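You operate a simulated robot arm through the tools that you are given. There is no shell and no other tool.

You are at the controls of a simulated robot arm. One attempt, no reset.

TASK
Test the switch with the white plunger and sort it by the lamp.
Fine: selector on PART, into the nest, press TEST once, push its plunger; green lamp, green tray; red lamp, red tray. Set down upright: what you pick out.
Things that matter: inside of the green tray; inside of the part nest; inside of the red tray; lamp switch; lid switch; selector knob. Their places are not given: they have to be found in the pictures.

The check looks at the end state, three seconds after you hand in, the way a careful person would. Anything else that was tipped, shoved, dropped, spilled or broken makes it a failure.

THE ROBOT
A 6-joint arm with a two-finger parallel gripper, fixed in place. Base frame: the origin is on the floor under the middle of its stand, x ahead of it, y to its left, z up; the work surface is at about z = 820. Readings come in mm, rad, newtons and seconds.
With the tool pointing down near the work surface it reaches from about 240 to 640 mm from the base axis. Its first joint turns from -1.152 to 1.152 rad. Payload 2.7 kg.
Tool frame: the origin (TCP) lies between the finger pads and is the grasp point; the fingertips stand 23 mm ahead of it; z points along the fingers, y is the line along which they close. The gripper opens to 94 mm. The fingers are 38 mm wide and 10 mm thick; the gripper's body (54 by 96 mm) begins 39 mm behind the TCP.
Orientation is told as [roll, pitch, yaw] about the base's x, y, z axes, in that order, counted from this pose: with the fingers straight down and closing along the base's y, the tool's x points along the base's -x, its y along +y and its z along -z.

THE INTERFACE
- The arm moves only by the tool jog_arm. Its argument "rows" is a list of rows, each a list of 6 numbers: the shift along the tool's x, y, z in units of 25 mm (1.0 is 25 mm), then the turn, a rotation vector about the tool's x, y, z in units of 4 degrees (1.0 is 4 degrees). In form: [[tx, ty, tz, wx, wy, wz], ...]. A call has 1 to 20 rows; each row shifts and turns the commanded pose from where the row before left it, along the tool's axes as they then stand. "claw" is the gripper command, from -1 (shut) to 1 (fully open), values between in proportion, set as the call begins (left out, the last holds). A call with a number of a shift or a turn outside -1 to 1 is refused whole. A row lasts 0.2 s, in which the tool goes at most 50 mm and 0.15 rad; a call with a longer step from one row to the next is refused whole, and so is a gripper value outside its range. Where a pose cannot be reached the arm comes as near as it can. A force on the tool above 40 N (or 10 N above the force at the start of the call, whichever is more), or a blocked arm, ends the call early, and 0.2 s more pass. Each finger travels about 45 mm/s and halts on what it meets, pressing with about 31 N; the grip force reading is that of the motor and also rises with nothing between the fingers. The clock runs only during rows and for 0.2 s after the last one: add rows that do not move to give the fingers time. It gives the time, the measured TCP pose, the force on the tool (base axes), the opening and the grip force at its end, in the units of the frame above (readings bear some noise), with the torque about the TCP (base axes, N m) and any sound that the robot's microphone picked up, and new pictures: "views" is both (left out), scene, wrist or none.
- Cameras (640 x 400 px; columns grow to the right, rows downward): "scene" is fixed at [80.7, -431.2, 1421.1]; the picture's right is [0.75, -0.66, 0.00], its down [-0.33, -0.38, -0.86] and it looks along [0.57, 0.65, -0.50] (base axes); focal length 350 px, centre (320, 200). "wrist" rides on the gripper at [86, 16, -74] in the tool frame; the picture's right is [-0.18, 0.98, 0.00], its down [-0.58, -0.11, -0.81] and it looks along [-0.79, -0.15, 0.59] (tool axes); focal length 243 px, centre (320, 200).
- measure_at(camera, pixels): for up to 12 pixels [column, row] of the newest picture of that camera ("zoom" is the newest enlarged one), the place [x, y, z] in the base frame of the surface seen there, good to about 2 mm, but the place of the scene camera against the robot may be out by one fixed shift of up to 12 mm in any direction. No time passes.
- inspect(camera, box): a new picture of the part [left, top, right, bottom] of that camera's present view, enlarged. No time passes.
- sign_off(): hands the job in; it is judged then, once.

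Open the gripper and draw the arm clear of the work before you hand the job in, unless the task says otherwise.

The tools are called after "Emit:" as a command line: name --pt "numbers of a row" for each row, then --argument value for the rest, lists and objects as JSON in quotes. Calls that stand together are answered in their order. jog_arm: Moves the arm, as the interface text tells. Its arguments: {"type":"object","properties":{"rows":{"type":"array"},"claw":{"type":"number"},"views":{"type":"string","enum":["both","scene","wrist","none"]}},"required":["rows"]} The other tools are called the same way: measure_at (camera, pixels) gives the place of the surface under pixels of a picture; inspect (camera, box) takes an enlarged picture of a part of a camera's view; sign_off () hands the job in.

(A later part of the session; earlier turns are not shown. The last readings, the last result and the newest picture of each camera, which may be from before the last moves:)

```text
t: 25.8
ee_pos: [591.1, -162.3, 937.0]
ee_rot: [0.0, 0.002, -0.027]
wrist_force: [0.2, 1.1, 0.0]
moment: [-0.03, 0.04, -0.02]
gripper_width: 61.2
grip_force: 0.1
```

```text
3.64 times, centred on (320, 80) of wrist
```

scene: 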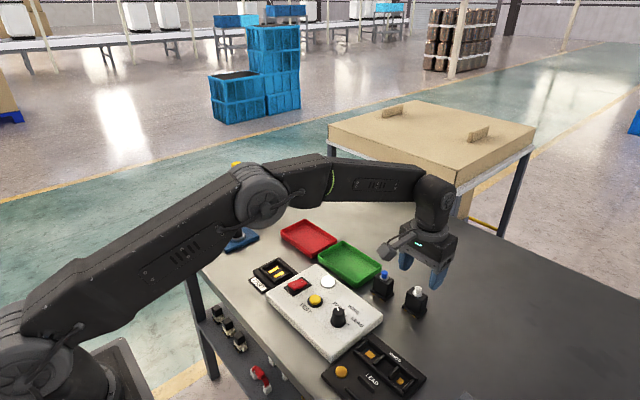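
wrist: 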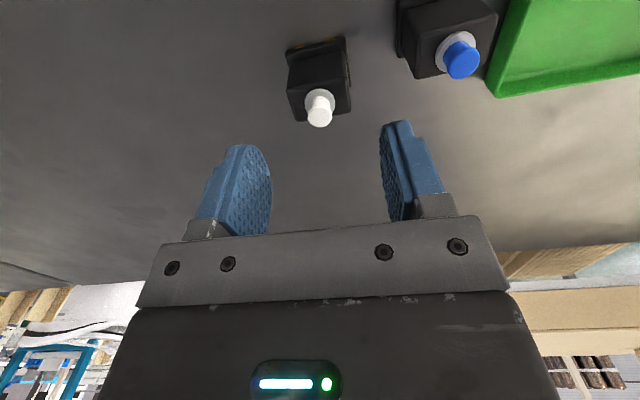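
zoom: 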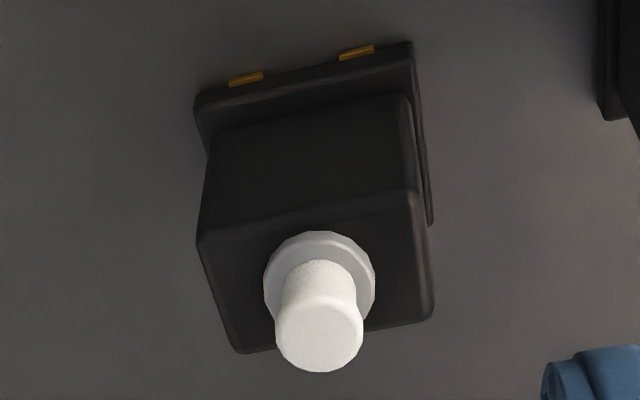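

Emit:
measure_at --camera "zoom" --pixels '[[202, 242], [418, 200], [242, 348], [430, 312], [198, 105], [410, 60], [200, 120], [428, 220], [246, 78], [356, 52], [318, 335], [300, 170]]'

```text
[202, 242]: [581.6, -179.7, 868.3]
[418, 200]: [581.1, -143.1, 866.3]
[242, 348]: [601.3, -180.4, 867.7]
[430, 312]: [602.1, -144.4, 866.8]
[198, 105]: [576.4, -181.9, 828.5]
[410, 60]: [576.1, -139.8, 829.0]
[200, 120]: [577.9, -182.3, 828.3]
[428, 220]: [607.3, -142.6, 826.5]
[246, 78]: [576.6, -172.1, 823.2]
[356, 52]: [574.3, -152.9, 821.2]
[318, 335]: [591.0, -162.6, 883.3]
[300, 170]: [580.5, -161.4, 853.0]
```

Centre ≈ (591.5, -162), yaw ≈ -1°, which the tool already matches. I descend 69 mm so the fingertips come to z≈845 beside the body, then check readings before closing.

Emit:
jog_arm --pt "0 0 0.8 0 0 0" --pt "0 0 0.8 0 0 0" --pt "0 0 0.6 0 0 0" --pt "0 0 0.36 0 0 0" --pt "0 0 0.2 0 0 0" --pt "0 0 0 0 0 0"

```text
t: 27.2
ee_pos: [590.1, -162.4, 867.9]
ee_rot: [0.001, 0.0, -0.027]
wrist_force: [-0.3, -0.1, -0.3]
moment: [0.01, 0.0, 0.01]
gripper_width: 61.0
grip_force: 0.0
```

scene: 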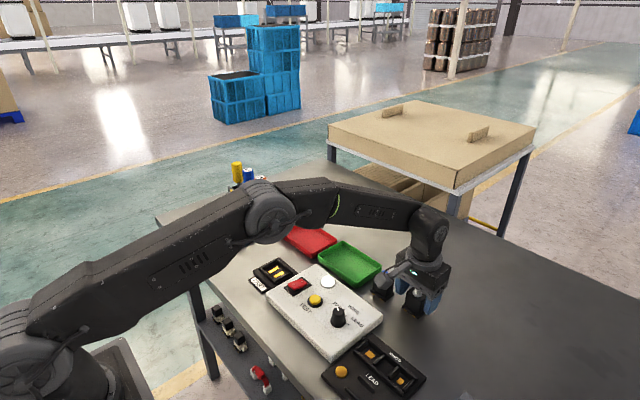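
wrist: 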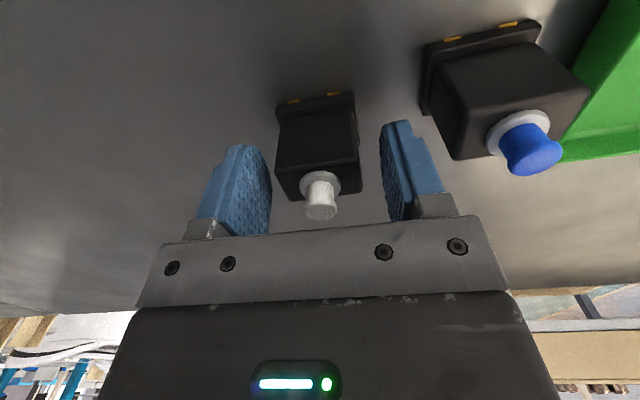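

The body sits between the pads, centred. I close the gripper on it.

Emit:
jog_arm --pt "0 0 0 0 0 0" --pt "0 0 0 0 0 0" --pt "0 0 0 0 0 0" --pt "0 0 0 0 0 0" --pt "0 0 0 0 0 0" --claw -1

```text
t: 28.4
ee_pos: [590.9, -162.8, 867.7]
ee_rot: [-0.001, -0.001, -0.025]
wrist_force: [0.8, -0.1, -0.7]
moment: [0.01, 0.0, -0.01]
gripper_width: 39.3
grip_force: 30.9
```

scene: 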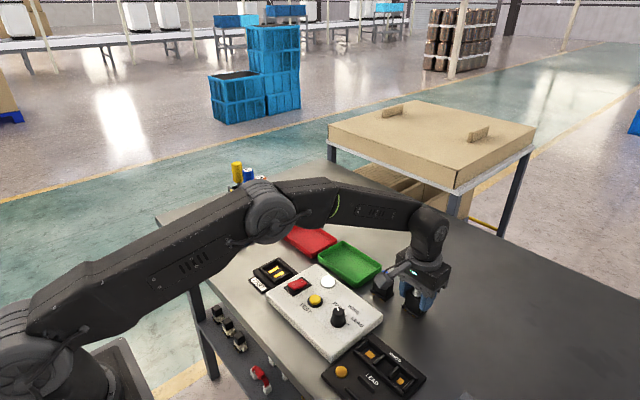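
wrist: 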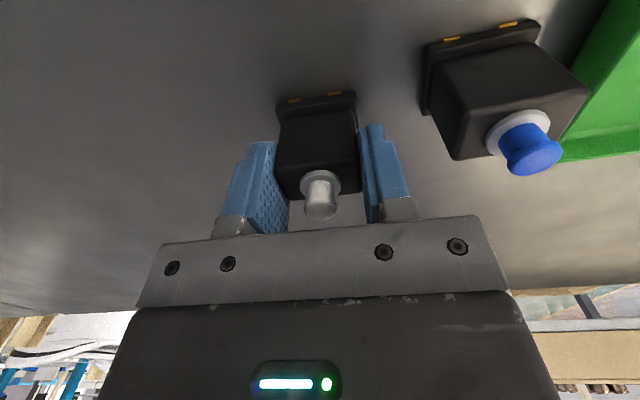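

The switch is gripped (opening 39.3 mm, force 31 N). I lift it 100 mm straight up and check.

Emit:
jog_arm --pt "0 0 -0.4 0 0 0" --pt "0 0 -0.8 0 0 0" --pt "0 0 -0.9 0 0 0" --pt "0 0 -0.9 0 0 0" --pt "0 0 -1 0 0 0" --pt "0 0 0 0 0 0"

```text
t: 29.8
ee_pos: [590.2, -162.8, 968.0]
ee_rot: [-0.001, 0.002, -0.026]
wrist_force: [0.3, 0.1, -0.6]
moment: [-0.01, -0.03, -0.03]
gripper_width: 39.4
grip_force: 30.6
```

scene: 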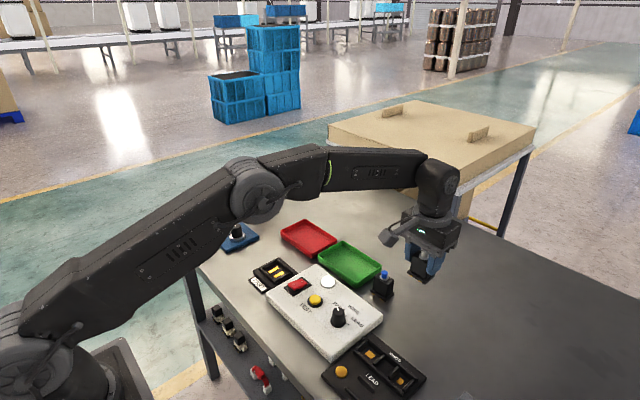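
wrist: 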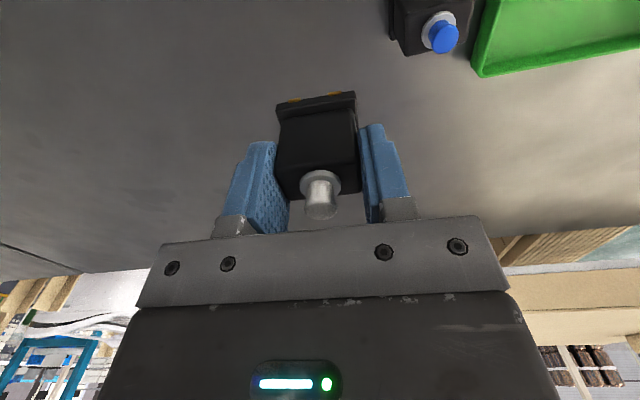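

The switch is held firmly and upright. I turn the yaw back to 0 and carry it over to above the nest (target about (431,125.7)).

Emit:
jog_arm --pt "0 0 0 0 0 -0.375" --pt "0.532 0.961 0 0 0 0" --pt "0.532 0.961 0 0 0 0" --pt "0.532 0.961 0 0 0 0" --pt "0.532 0.961 0 0 0 0" --pt "0.532 0.961 0 0 0 0" --pt "0.532 0.961 0 0 0 0" --pt "0.532 0.961 0 0 0 0" --pt "0.532 0.961 0 0 0 0" --pt "0.532 0.961 0 0 0 0" --pt "0.532 0.961 0 0 0 0" --pt "0.532 0.961 0 0 0 0" --pt "0.532 0.961 0 0 0 0" --pt "0 0 0 0 0 0"

Emit:
inspect --camera "wrist" --box '[220, 0, 420, 160]'

Emit:
inspect --camera "scene" --box '[220, 200, 340, 300]'

```text
t: 32.8
ee_pos: [432.3, 125.9, 968.4]
ee_rot: [0.0, 0.0, 0.0]
wrist_force: [-0.3, -0.2, -0.8]
moment: [0.02, -0.03, -0.01]
gripper_width: 39.5
grip_force: 30.9
```

scene: 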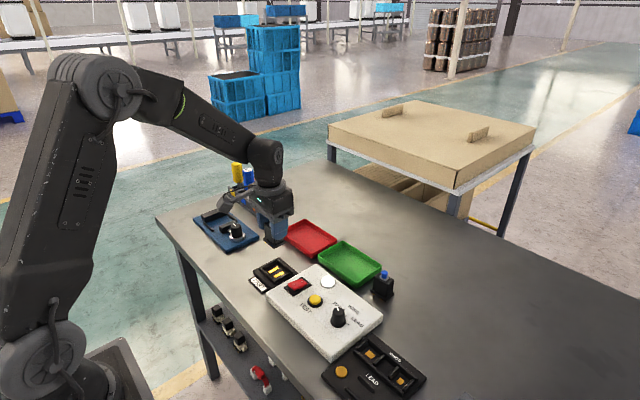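
wrist: 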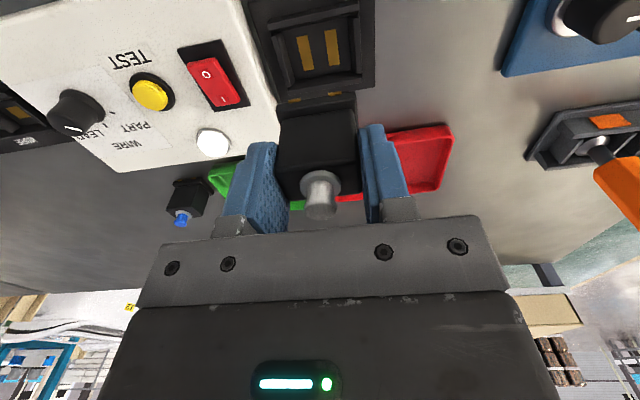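

```text
2.50 times, centred on (320, 80) of wrist
```

zoom: 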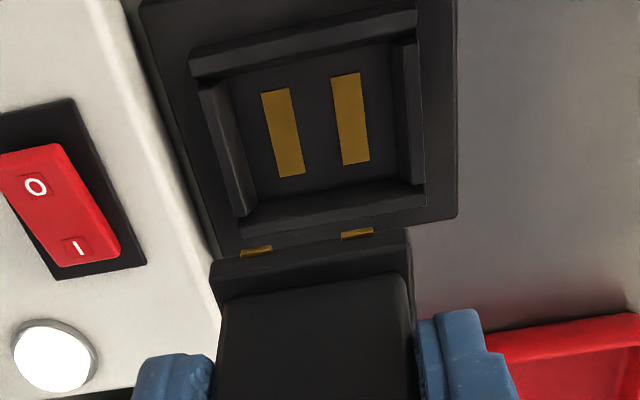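

```text
4.00 times, centred on (280, 250) of scene
```

zoom: 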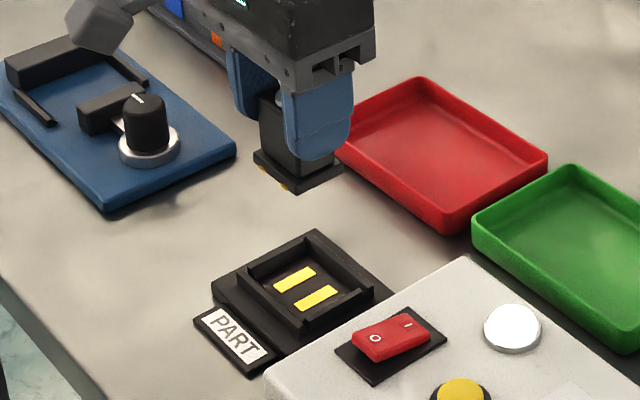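

The switch hangs above the nest. I measure the held flange's front contacts and the nest's strips from this view to compare offsets.

Emit:
inspect --camera "wrist" --box '[260, 0, 400, 130]'

```text
3.08 times, centred on (330, 65) of wrist
```

zoom: 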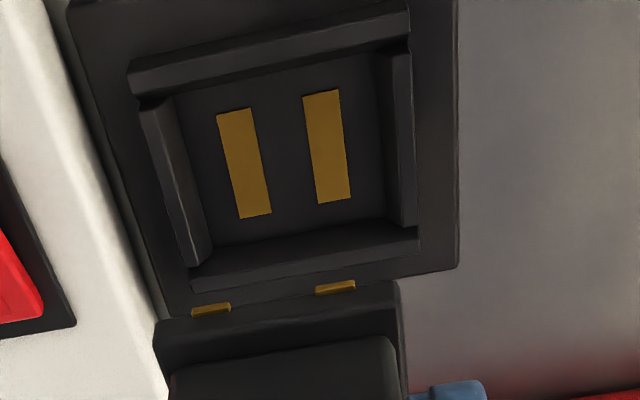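

Emit:
measure_at --camera "zoom" --pixels '[[233, 113], [256, 213], [321, 95], [334, 198], [210, 310], [336, 289], [160, 325], [395, 287], [275, 90], [300, 225], [205, 235], [385, 215]]'

Emit:
measure_at --camera "zoom" --pixels '[[165, 340], [397, 310], [180, 380], [390, 345], [285, 160], [187, 170], [375, 160], [275, 75], [300, 240], [300, 255]]'

```text
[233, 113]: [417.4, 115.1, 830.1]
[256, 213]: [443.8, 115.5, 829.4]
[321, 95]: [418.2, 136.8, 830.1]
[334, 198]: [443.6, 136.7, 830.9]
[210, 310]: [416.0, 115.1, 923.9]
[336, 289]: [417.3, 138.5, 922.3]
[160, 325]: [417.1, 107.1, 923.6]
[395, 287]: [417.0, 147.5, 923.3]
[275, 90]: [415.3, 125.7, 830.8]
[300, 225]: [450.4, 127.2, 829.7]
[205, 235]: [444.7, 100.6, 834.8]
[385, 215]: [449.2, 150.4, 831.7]
```

```text
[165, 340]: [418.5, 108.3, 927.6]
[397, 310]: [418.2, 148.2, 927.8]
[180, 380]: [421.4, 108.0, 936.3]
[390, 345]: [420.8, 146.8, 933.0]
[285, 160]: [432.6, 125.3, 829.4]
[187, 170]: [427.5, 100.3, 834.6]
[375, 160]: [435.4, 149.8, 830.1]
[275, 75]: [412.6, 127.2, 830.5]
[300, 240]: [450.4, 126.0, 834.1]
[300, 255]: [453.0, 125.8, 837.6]
```

The held switch is about 2 mm too far in x and 1 mm in y relative to the nest's middle (430.7, 125.8). I correct that and go down 80 mm, leaving the flange about 10 mm above the nest floor.

Emit:
jog_arm --pt "0.08 -0.04 0 0 0 0" --pt "0 0 0.8 0 0 0" --pt "0 0 0.8 0 0 0" --pt "0 0 0.8 0 0 0" --pt "0 0 0.6 0 0 0" --pt "0 0 0.1 0 0 0" --pt "0 0 0 0 0 0"

Emit:
inspect --camera "wrist" --box '[240, 60, 400, 200]'

Emit:
inspect --camera "scene" --box '[240, 230, 320, 300]'

```text
t: 34.4
ee_pos: [428.9, 124.2, 889.3]
ee_rot: [0.0, -0.002, 0.0]
wrist_force: [0.2, -0.1, 0.1]
moment: [-0.01, 0.03, -0.02]
gripper_width: 39.3
grip_force: 30.9
```

scene: 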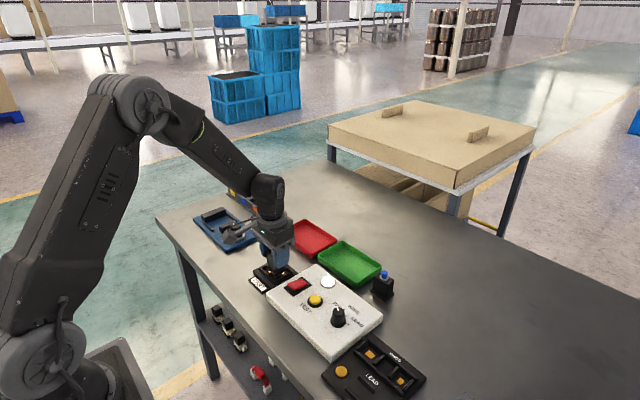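
wrist: 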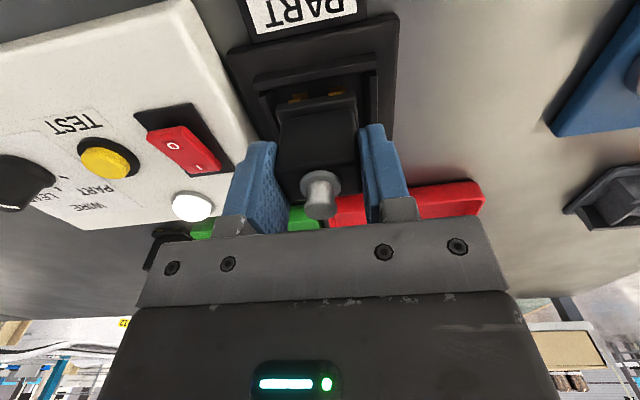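

```text
2.86 times, centred on (320, 130) of wrist
```

zoom: 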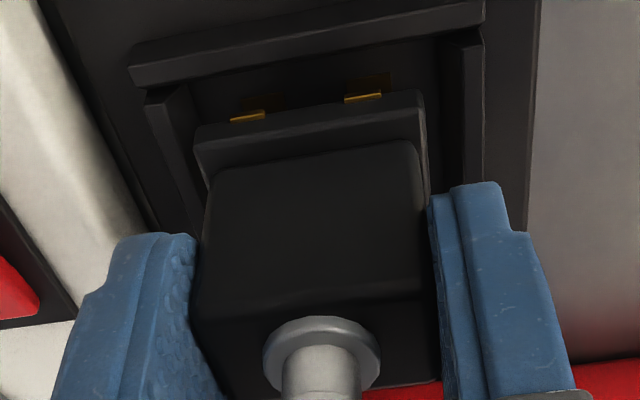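

```text
5.71 times, centred on (280, 265) of scene
```

zoom: 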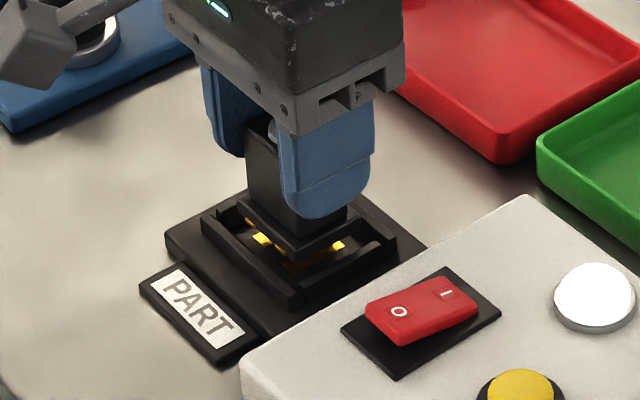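

The flange is just above the nest opening and the contacts roughly line up with the strips. I measure flange edges and nest walls again from here.

Emit:
inspect --camera "wrist" --box '[265, 65, 385, 145]'

```text
5.00 times, centred on (325, 105) of wrist
```

zoom: 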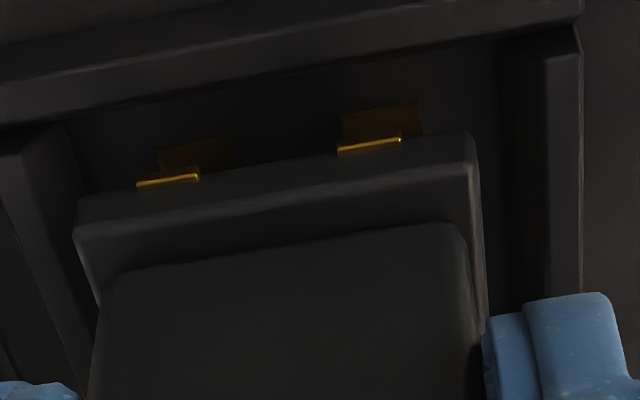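

Emit:
measure_at --camera "zoom" --pixels '[[168, 182], [369, 146], [195, 152], [382, 120], [80, 225], [472, 165], [60, 180], [530, 160], [270, 85], [85, 170], [505, 120], [290, 190]]'

```text
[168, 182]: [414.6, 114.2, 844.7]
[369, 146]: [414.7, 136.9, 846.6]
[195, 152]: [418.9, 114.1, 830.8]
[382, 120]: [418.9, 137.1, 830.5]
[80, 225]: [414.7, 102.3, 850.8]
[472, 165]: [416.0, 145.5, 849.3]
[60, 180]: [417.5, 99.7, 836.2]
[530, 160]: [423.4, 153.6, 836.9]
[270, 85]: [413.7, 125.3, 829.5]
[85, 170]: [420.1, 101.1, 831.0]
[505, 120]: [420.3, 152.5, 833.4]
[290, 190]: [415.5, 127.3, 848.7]
```

Contacts (y 114.2 / 136.9) are right above the strips (114.1 / 137.1), so alignment is good. I lower the remaining 12.5 mm gently onto the nest floor.

Emit:
jog_arm --pt "0 0 0.2 0 0 0" --pt "0 0 0.15 0 0 0" --pt "0 0 0.08 0 0 0" --pt "0 0 0.05 0 0 0" --pt "0 0 0.02 0 0 0" --pt "0 0 0 0 0 0"

Emit:
inspect --camera "scene" --box '[240, 230, 320, 300]'

```text
t: 35.8
ee_pos: [428.7, 123.5, 879.1]
ee_rot: [0.0, 0.0, 0.001]
wrist_force: [0.1, -1.0, -0.1]
moment: [0.04, -0.01, 0.01]
gripper_width: 39.1
grip_force: 31.1
```

scene: 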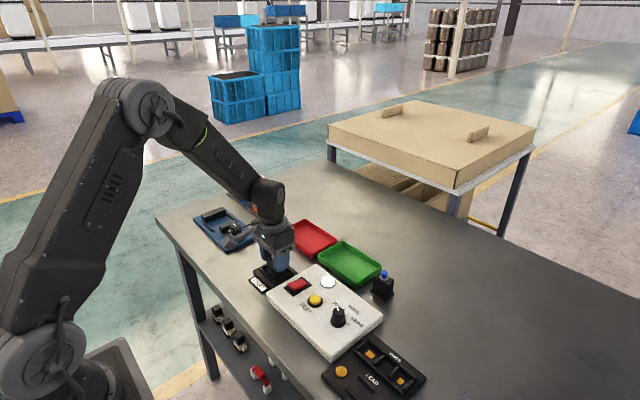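
wrist: 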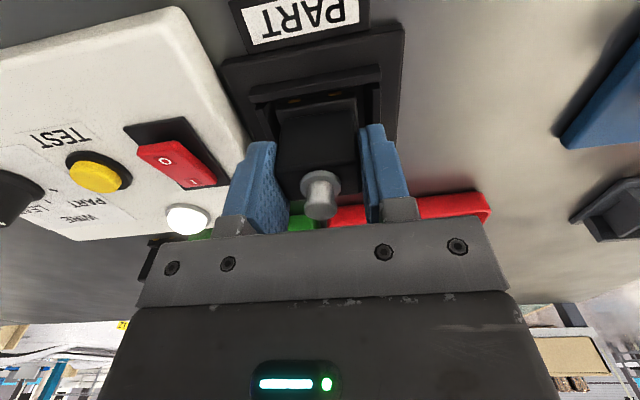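

```text
5.71 times, centred on (280, 265) of scene
```

zoom: 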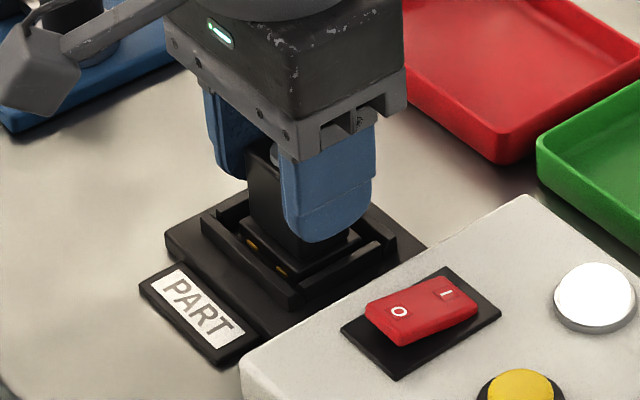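

No contact force yet; the flange is inside the walls. I lower in small steps until the force shows contact.

Emit:
jog_arm --pt "0 0 0.02 0 0 0" --pt "0 0 0.02 0 0 0" --pt "0 0 0 0 0 0" --views "none"

```text
t: 36.6
ee_pos: [428.2, 123.8, 877.8]
ee_rot: [0.001, -0.003, 0.0]
wrist_force: [-5.2, -1.2, 14.3]
moment: [-0.08, 0.25, 0.0]
gripper_width: 39.4
grip_force: 31.1
```

Contact is shown (14 N upward), so the switch rests on the nest floor. I relieve 0.5 mm and open the fingers, then look.

Emit:
jog_arm --pt "0 0 -0.02 0 0 0" --pt "0 0 0 0 0 0" --views "none"

Emit:
jog_arm --pt "0 0 0 0 0 0" --pt "0 0 0 0 0 0" --pt "0 0 0 0 0 0" --pt "0 0 0 0 0 0" --claw 0.3

```text
t: 37.2
ee_pos: [429.1, 124.3, 878.2]
ee_rot: [0.001, -0.003, 0.0]
wrist_force: [-2.9, 0.1, 13.5]
moment: [0.03, 0.13, 0.06]
gripper_width: 39.4
grip_force: 31.2
```

```text
t: 38.2
ee_pos: [429.2, 124.1, 876.8]
ee_rot: [0.0, -0.001, 0.001]
wrist_force: [-0.8, 0.2, -0.4]
moment: [0.04, -0.01, 0.01]
gripper_width: 61.3
grip_force: 0.1
```

scene: 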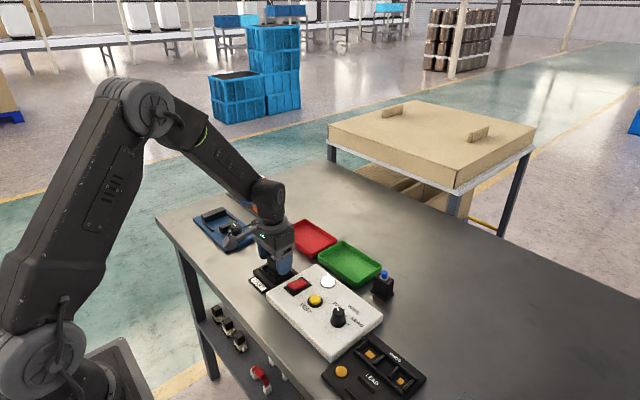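
wrist: 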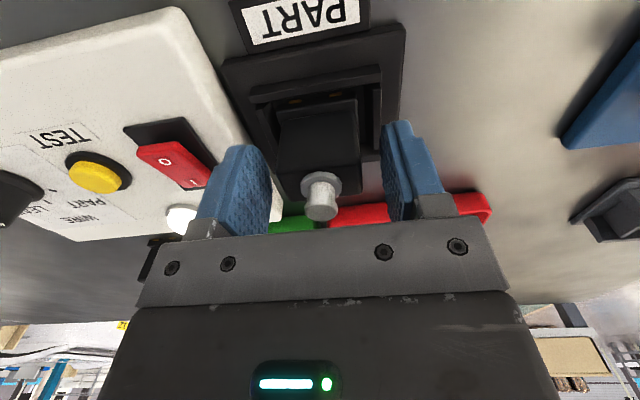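

Released; the switch stands in the nest. I raise 90 mm and look at the nest and the TEST button.

Emit:
jog_arm --pt "0 0 -0.5 0 0 0" --pt "0 0 -1 0 0 0" --pt "0 0 -1 0 0 0" --pt "0 0 -1 0 0 0" --pt "0 0 0 0 0 0"

Emit:
inspect --camera "wrist" --box '[90, 20, 390, 180]'

Emit:
inspect --camera "scene" --box '[240, 230, 340, 320]'

```text
t: 39.4
ee_pos: [430.0, 125.0, 965.3]
ee_rot: [-0.001, 0.001, 0.0]
wrist_force: [0.0, 0.4, 0.1]
moment: [0.0, 0.0, -0.01]
gripper_width: 61.2
grip_force: 0.1
```

scene: 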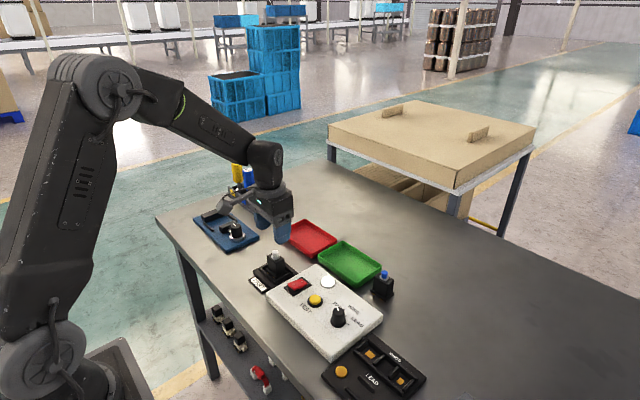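
wrist: 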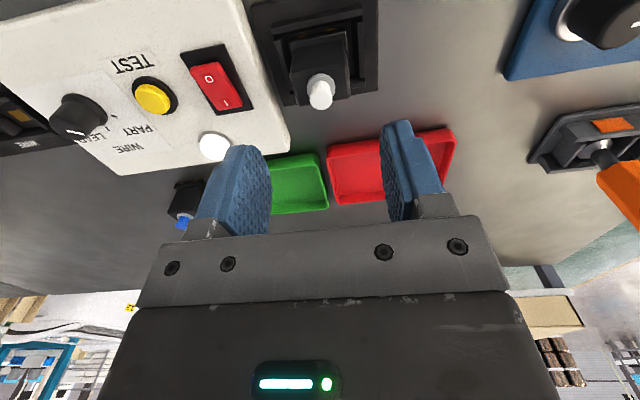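

```text
2.13 times, centred on (240, 100) of wrist
```

zoom: 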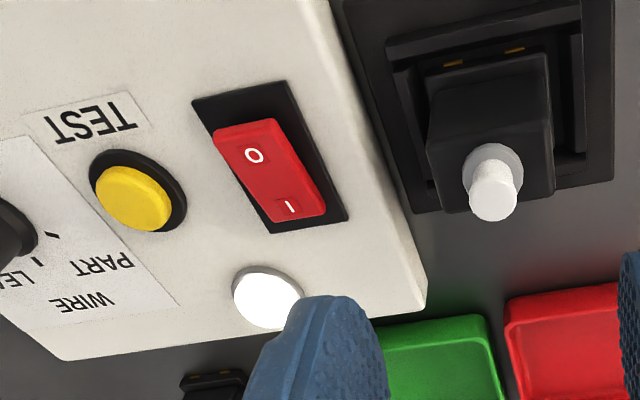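

```text
4.44 times, centred on (290, 275) of scene
```

zoom: 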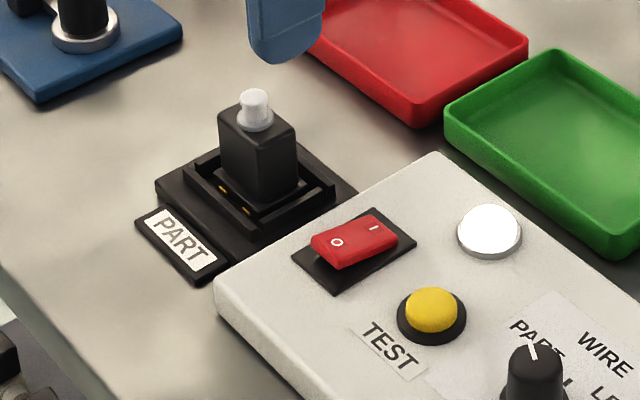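

The switch stands upright in the nest. I measure the TEST button's dome and collar, the lamp, and the plunger top in this wrist view.

Emit:
measure_at --camera "wrist" --pixels '[[152, 98], [138, 98], [166, 100], [155, 84], [150, 112], [134, 95], [176, 104], [152, 77], [321, 93], [214, 145], [310, 75]]'

Emit:
inspect --camera "wrist" --box '[110, 60, 200, 130]'

```text
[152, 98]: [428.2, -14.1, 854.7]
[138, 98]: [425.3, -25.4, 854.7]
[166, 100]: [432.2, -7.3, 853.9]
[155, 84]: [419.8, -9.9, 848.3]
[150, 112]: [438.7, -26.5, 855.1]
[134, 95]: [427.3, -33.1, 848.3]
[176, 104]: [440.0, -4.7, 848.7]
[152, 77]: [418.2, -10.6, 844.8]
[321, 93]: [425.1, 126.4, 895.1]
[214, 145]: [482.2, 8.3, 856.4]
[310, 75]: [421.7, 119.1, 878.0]
```

```text
5.71 times, centred on (155, 95) of wrist
```

zoom: 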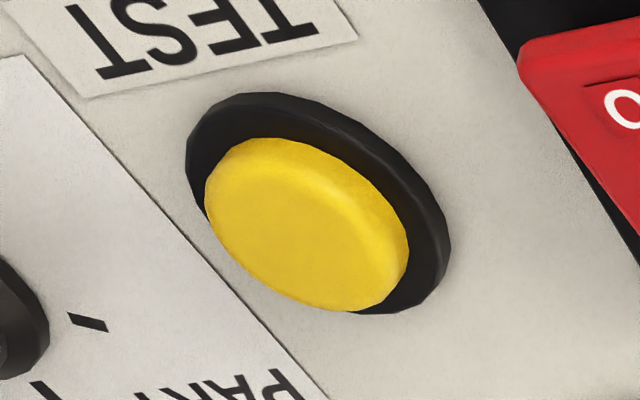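

TEST centre ≈ (428.5, -18.5), dome top z≈855, collar top z≈848.5. I close the fingers, move above TEST and descend to about 6 mm above the button.

Emit:
jog_arm --pt "0.06 -0.957 0 0 0 0" --pt "0 -0.957 0 0 0 0" --pt "0 -0.957 0 0 0 0" --pt "0 -0.957 0 0 0 0" --pt "0 -0.957 0 0 0 0" --pt "0 -0.957 0 0 0 0" --pt "0 0 0.8 0 0 0" --pt "0 0 0.8 0 0 0" --pt "0 0 0.8 0 0 0" --pt "0 0 0.6 0 0 0" --pt "0 0 0.24 0 0 0" --pt "0 0 0 0 0 0" --claw -1

Emit:
inspect --camera "wrist" --box '[230, 80, 430, 220]'

Emit:
inspect --camera "scene" --box '[270, 250, 370, 330]'

```text
t: 42.0
ee_pos: [428.0, -20.0, 883.4]
ee_rot: [0.0, 0.0, 0.001]
wrist_force: [-1.0, 0.5, 0.9]
moment: [0.02, 0.01, 0.0]
gripper_width: 0.0
grip_force: 30.8
```

scene: 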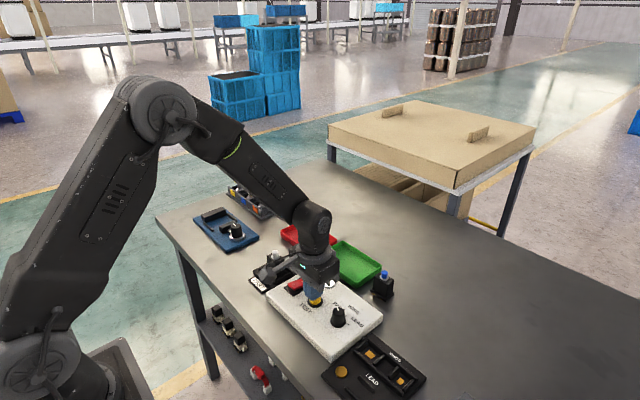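
wrist: 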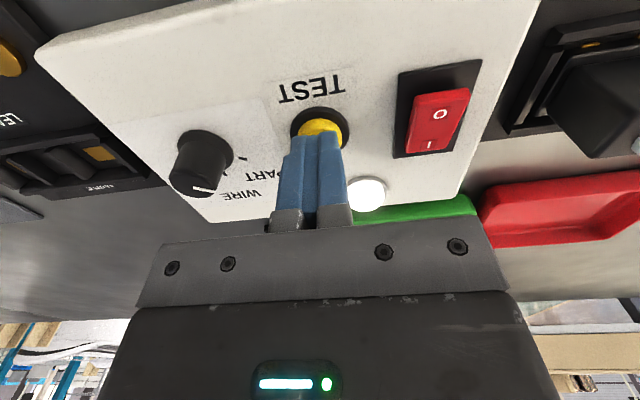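

```text
2.86 times, centred on (330, 150) of wrist
```

zoom: 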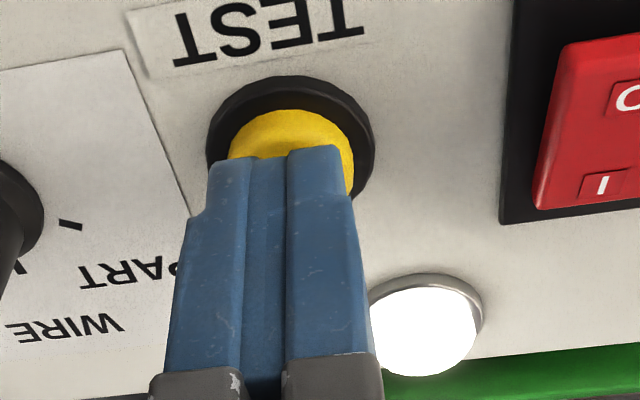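

```text
5.00 times, centred on (320, 290) of scene
```

zoom: 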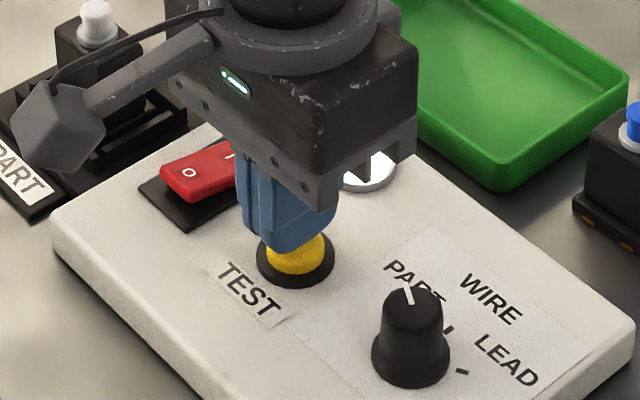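

The closed fingertips are just above the yellow button, about 2 mm low in y. I correct +2 mm in y and press down slowly about 10 mm, watching force and sound.

Emit:
jog_arm --pt "0 0.08 0 0 0 0" --pt "0 0 0.16 0 0 0" --pt "0 0 0.08 0 0 0" --pt "0 0 0.06 0 0 0" --pt "0 0 0.04 0 0 0" --pt "0 0 0.04 0 0 0" --pt "0 0 0 0 0 0"

```text
t: 43.6
ee_pos: [428.5, -17.5, 875.2]
ee_rot: [0.0, -0.001, -0.001]
wrist_force: [-1.3, 0.0, 1.7]
moment: [0.01, 0.04, -0.03]
gripper_width: 0.1
grip_force: 31.1
heard: click
```

scene: 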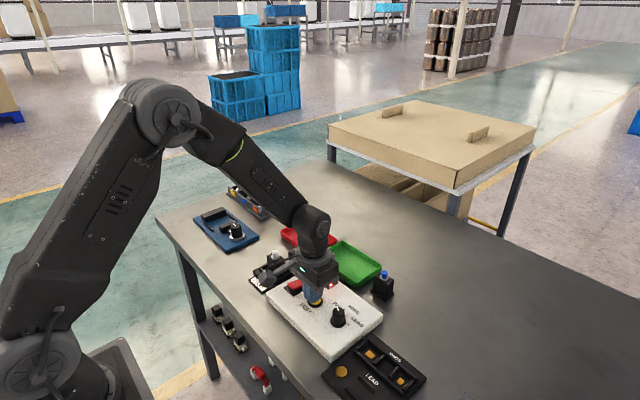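
wrist: 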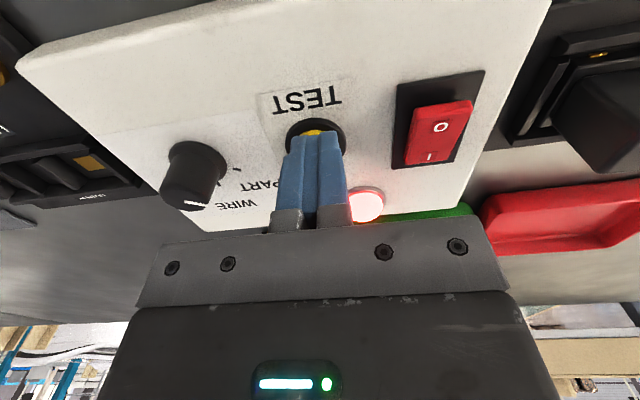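

A click was heard and the lamp at (366,203) now glows red. I take a closer look at the lamp and then lift off the button.

Emit:
inspect --camera "wrist" --box '[330, 170, 420, 230]'

Emit:
jog_arm --pt "0 0 -0.6 0 0 0" --pt "0 0 -1 0 0 0" --pt "0 0 -1 0 0 0" --pt "0 0 -1 0 0 0" --pt "0 0 0 0 0 0"

Emit:
inspect --camera "wrist" --box '[160, 40, 480, 220]'

```text
6.67 times, centred on (375, 200) of wrist
```

zoom: 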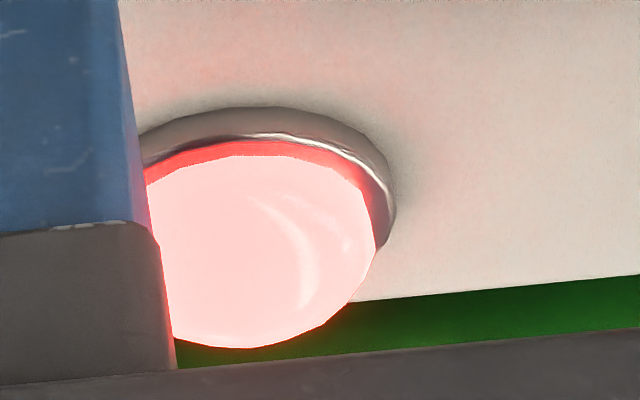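

```text
t: 44.8
ee_pos: [427.2, -18.8, 965.4]
ee_rot: [0.001, 0.001, -0.001]
wrist_force: [-0.1, 0.6, -0.9]
moment: [-0.02, 0.01, 0.02]
gripper_width: 0.1
grip_force: 30.9
```

scene: 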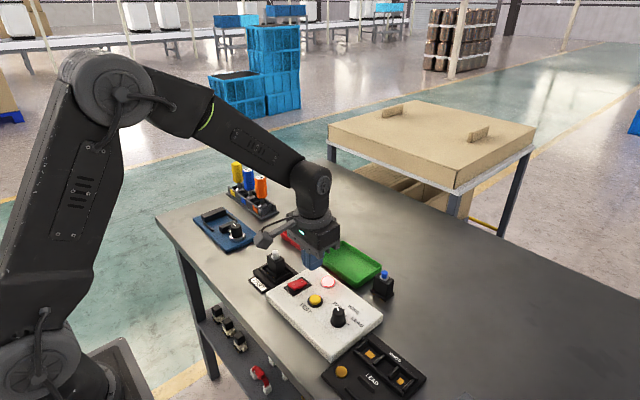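
wrist: 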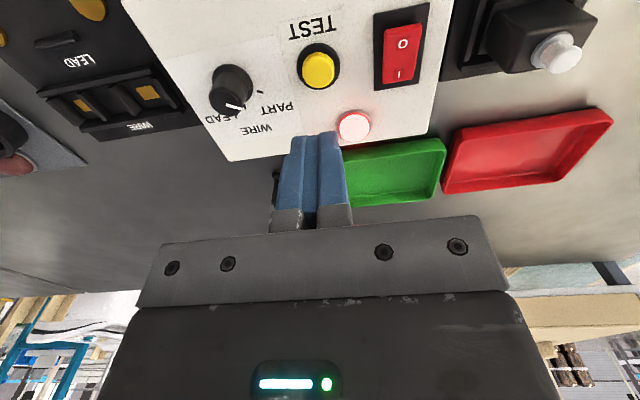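

```text
2.00 times, centred on (320, 130) of wrist
```

zoom: 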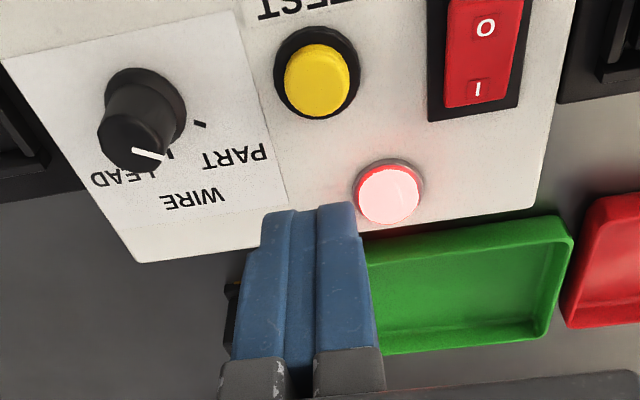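

The lamp is lit red with the plunger still unpressed; the verdict comes when I push the plunger. I measure the plunger top in the nest from here.

Emit:
inspect --camera "wrist" --box '[470, 10, 600, 90]'

Emit:
measure_at --camera "wrist" --pixels '[[561, 53], [553, 58], [569, 45], [545, 52], [520, 30]]'

Emit:
inspect --camera "scene" --box '[245, 240, 315, 300]'

```text
4.92 times, centred on (535, 50) of wrist
```

zoom: 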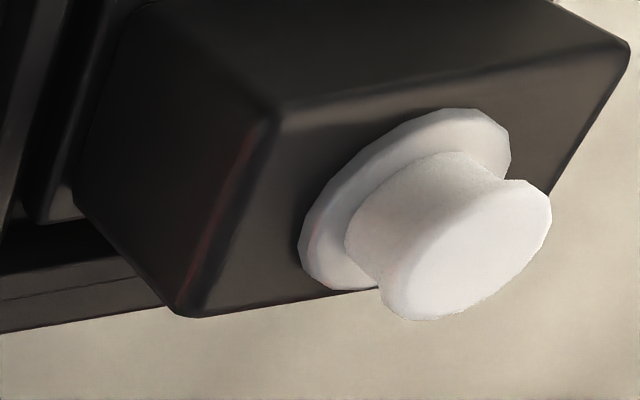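

```text
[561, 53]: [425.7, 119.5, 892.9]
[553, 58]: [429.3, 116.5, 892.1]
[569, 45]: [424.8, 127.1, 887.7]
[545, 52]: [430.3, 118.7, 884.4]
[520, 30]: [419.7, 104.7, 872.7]
```

```text
6.67 times, centred on (280, 270) of scene
```

zoom: 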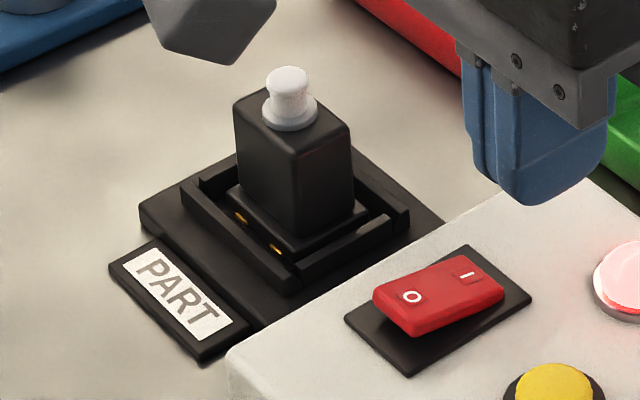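

Emit:
measure_at --camera "zoom" --pixels '[[290, 76], [275, 80], [305, 80], [264, 118], [316, 115], [238, 105], [345, 125], [296, 145]]'

```text
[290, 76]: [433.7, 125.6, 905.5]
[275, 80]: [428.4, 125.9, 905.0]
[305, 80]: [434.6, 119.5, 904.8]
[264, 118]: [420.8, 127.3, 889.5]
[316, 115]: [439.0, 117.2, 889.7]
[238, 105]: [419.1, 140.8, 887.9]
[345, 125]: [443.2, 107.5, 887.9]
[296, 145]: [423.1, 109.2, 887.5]
```

Plunger centre ≈ (429.5, 125), top z≈895. I move the closed fingers above it and descend to about 6 mm above the plunger.

Emit:
jog_arm --pt "-0.07 0.955 0 0 0 0" --pt "0 0.955 0 0 0 0" --pt "0 0.955 0 0 0 0" --pt "0 0.955 0 0 0 0" --pt "0 0.955 0 0 0 0" --pt "0 0.955 0 0 0 0" --pt "0 0 0.8 0 0 0" --pt "0 0 0.6 0 0 0" --pt "0 0 0.25 0 0 0" --pt "0 0 0 0 0 0"

Emit:
inspect --camera "wrist" --box '[230, 80, 430, 220]'

Emit:
inspect --camera "scene" --box '[230, 220, 350, 310]'

```text
t: 47.0
ee_pos: [429.4, 126.4, 923.4]
ee_rot: [0.0, 0.0, 0.0]
wrist_force: [0.3, 0.4, -0.1]
moment: [-0.02, 0.02, -0.02]
gripper_width: 0.0
grip_force: 30.8
```

scene: 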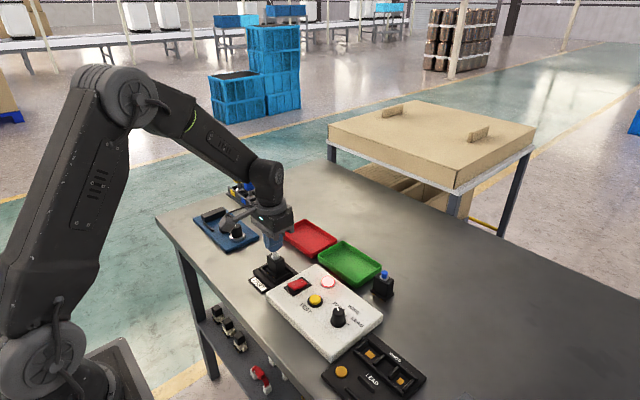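
wrist: 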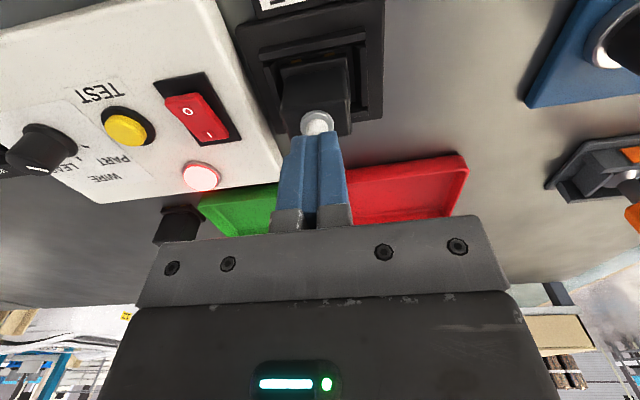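

```text
2.86 times, centred on (330, 150) of wrist
```

zoom: 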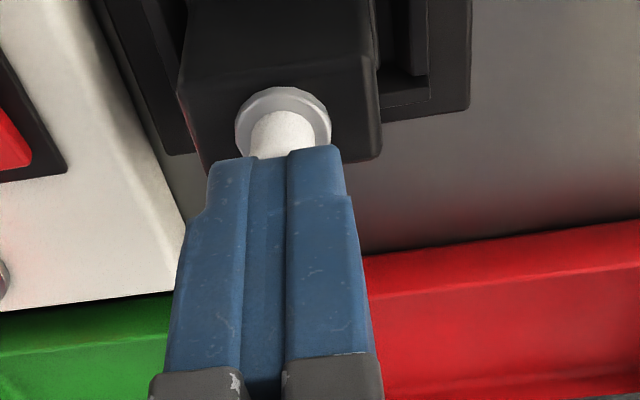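

```text
4.44 times, centred on (290, 265) of scene
```

zoom: 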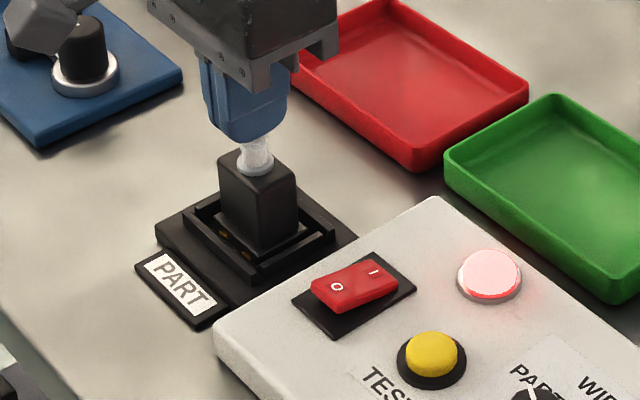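

The fingertips are directly above the plunger. I press down slowly and watch force, sound and lamp.

Emit:
jog_arm --pt "0 0 0.16 0 0 0" --pt "0 0 0.06 0 0 0" --pt "0 0 0.06 0 0 0" --pt "0 0 0.06 0 0 0" --pt "0 0 0.04 0 0 0" --pt "0 0 0 0 0 0"

Emit:
inspect --camera "scene" --box '[230, 220, 350, 310]'

```text
t: 48.4
ee_pos: [430.2, 126.0, 914.1]
ee_rot: [0.0, 0.0, -0.001]
wrist_force: [0.9, -0.1, 1.6]
moment: [-0.02, -0.03, 0.01]
gripper_width: 0.1
grip_force: 31.3
```

scene: 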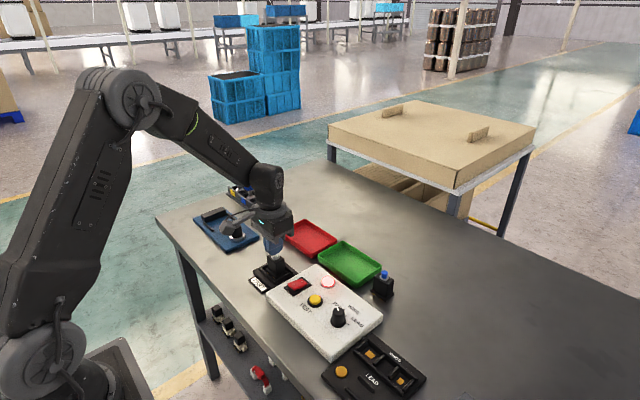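
wrist: 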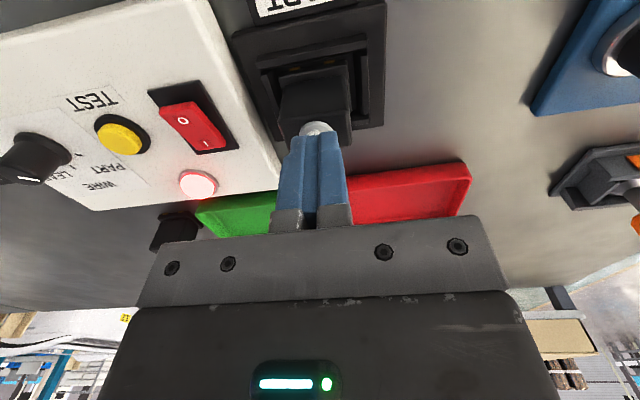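

```text
4.44 times, centred on (290, 265) of scene
```

zoom: 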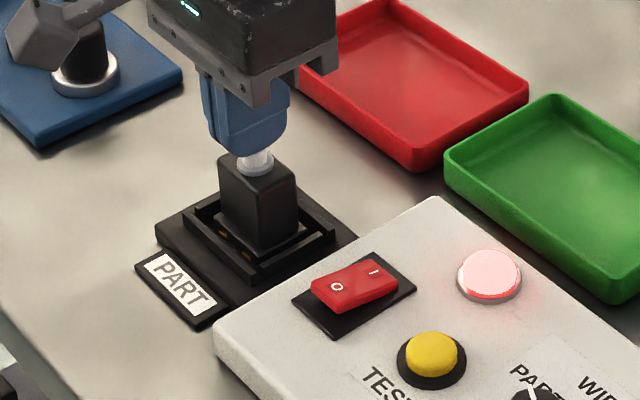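

Force is only 1.6 N and no click yet; the lamp is still red. I press further in small steps.

Emit:
jog_arm --pt "0 0 0.04 0 0 0" --pt "0 0 0.04 0 0 0" --pt "0 0 0.04 0 0 0" --pt "0 0 0 0 0 0"

Emit:
inspect --camera "scene" --box '[230, 220, 350, 310]'

```text
t: 49.4
ee_pos: [430.1, 126.2, 912.1]
ee_rot: [-0.002, -0.001, 0.0]
wrist_force: [0.1, -1.1, 3.1]
moment: [0.0, -0.04, -0.03]
gripper_width: 0.0
grip_force: 30.9
heard: click
```

scene: 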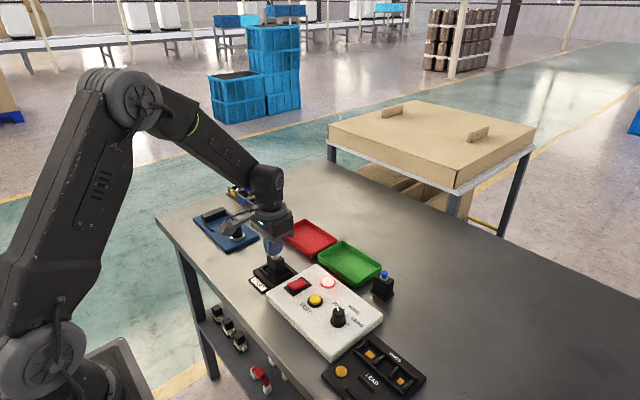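
wrist: 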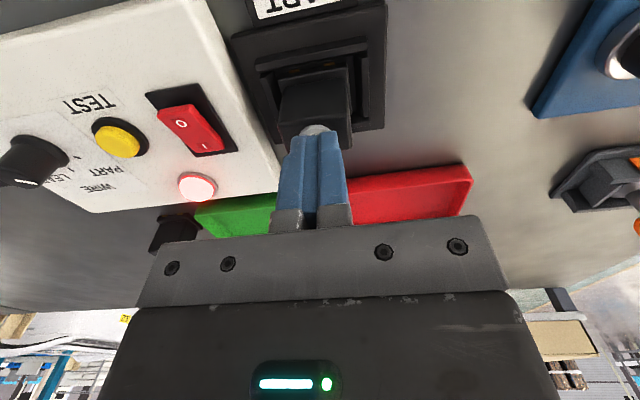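

```text
4.44 times, centred on (290, 265) of scene
```

zoom: 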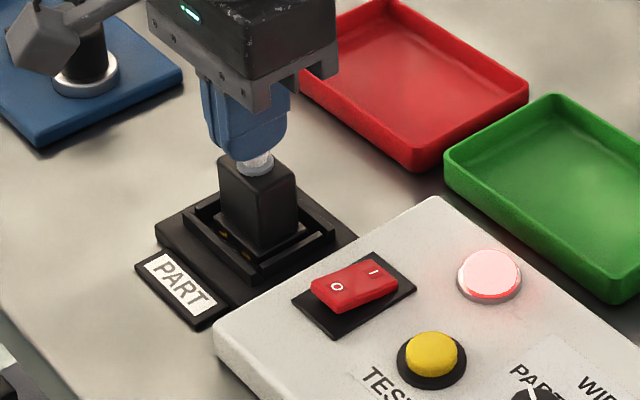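

A click came from the plunger and the lamp is still red. I hold it pressed a little longer (and 1 mm deeper) to see whether the lamp changes.

Emit:
jog_arm --pt "0 0 0.04 0 0 0" --pt "0 0 0 0 0 0" --pt "0 0 0 0 0 0" --pt "0 0 0 0 0 0" --pt "0 0 0 0 0 0" --pt "0 0 0 0 0 0"

Emit:
inspect --camera "wrist" --box '[150, 40, 390, 220]'

Emit:
inspect --camera "scene" --box '[230, 220, 350, 310]'

```text
t: 50.8
ee_pos: [430.7, 126.5, 909.4]
ee_rot: [-0.001, 0.001, -0.001]
wrist_force: [0.3, 0.0, 2.9]
moment: [0.01, -0.01, 0.01]
gripper_width: 0.3
grip_force: 31.0
```

scene: 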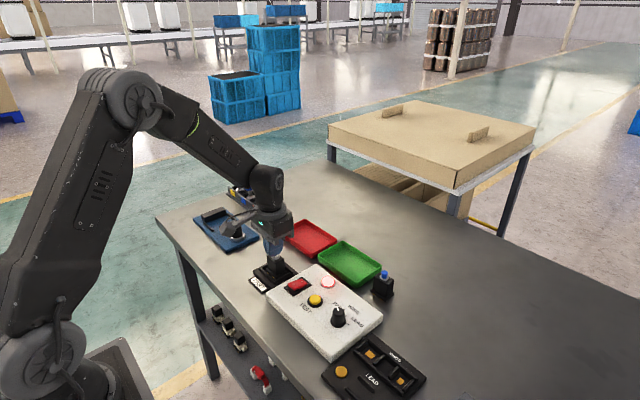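
wrist: 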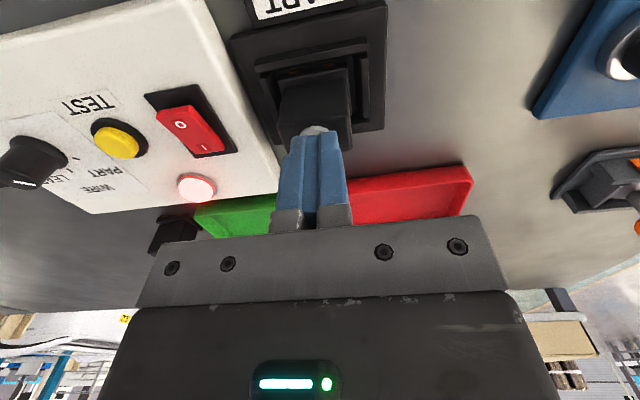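

```text
2.22 times, centred on (270, 130) of wrist
```

zoom: 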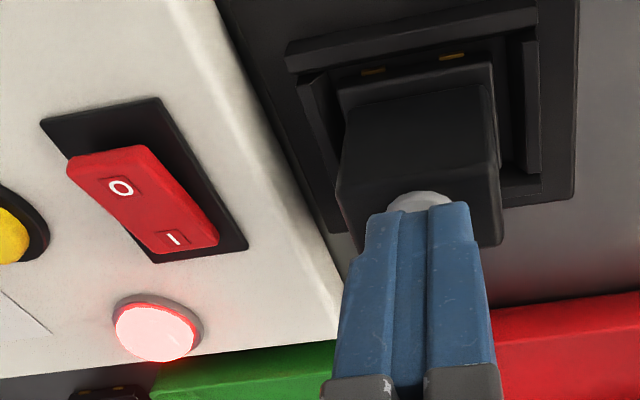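

```text
4.44 times, centred on (290, 265) of scene
```

zoom: 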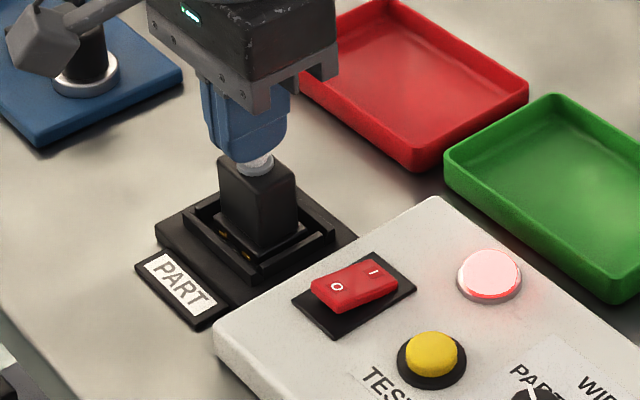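

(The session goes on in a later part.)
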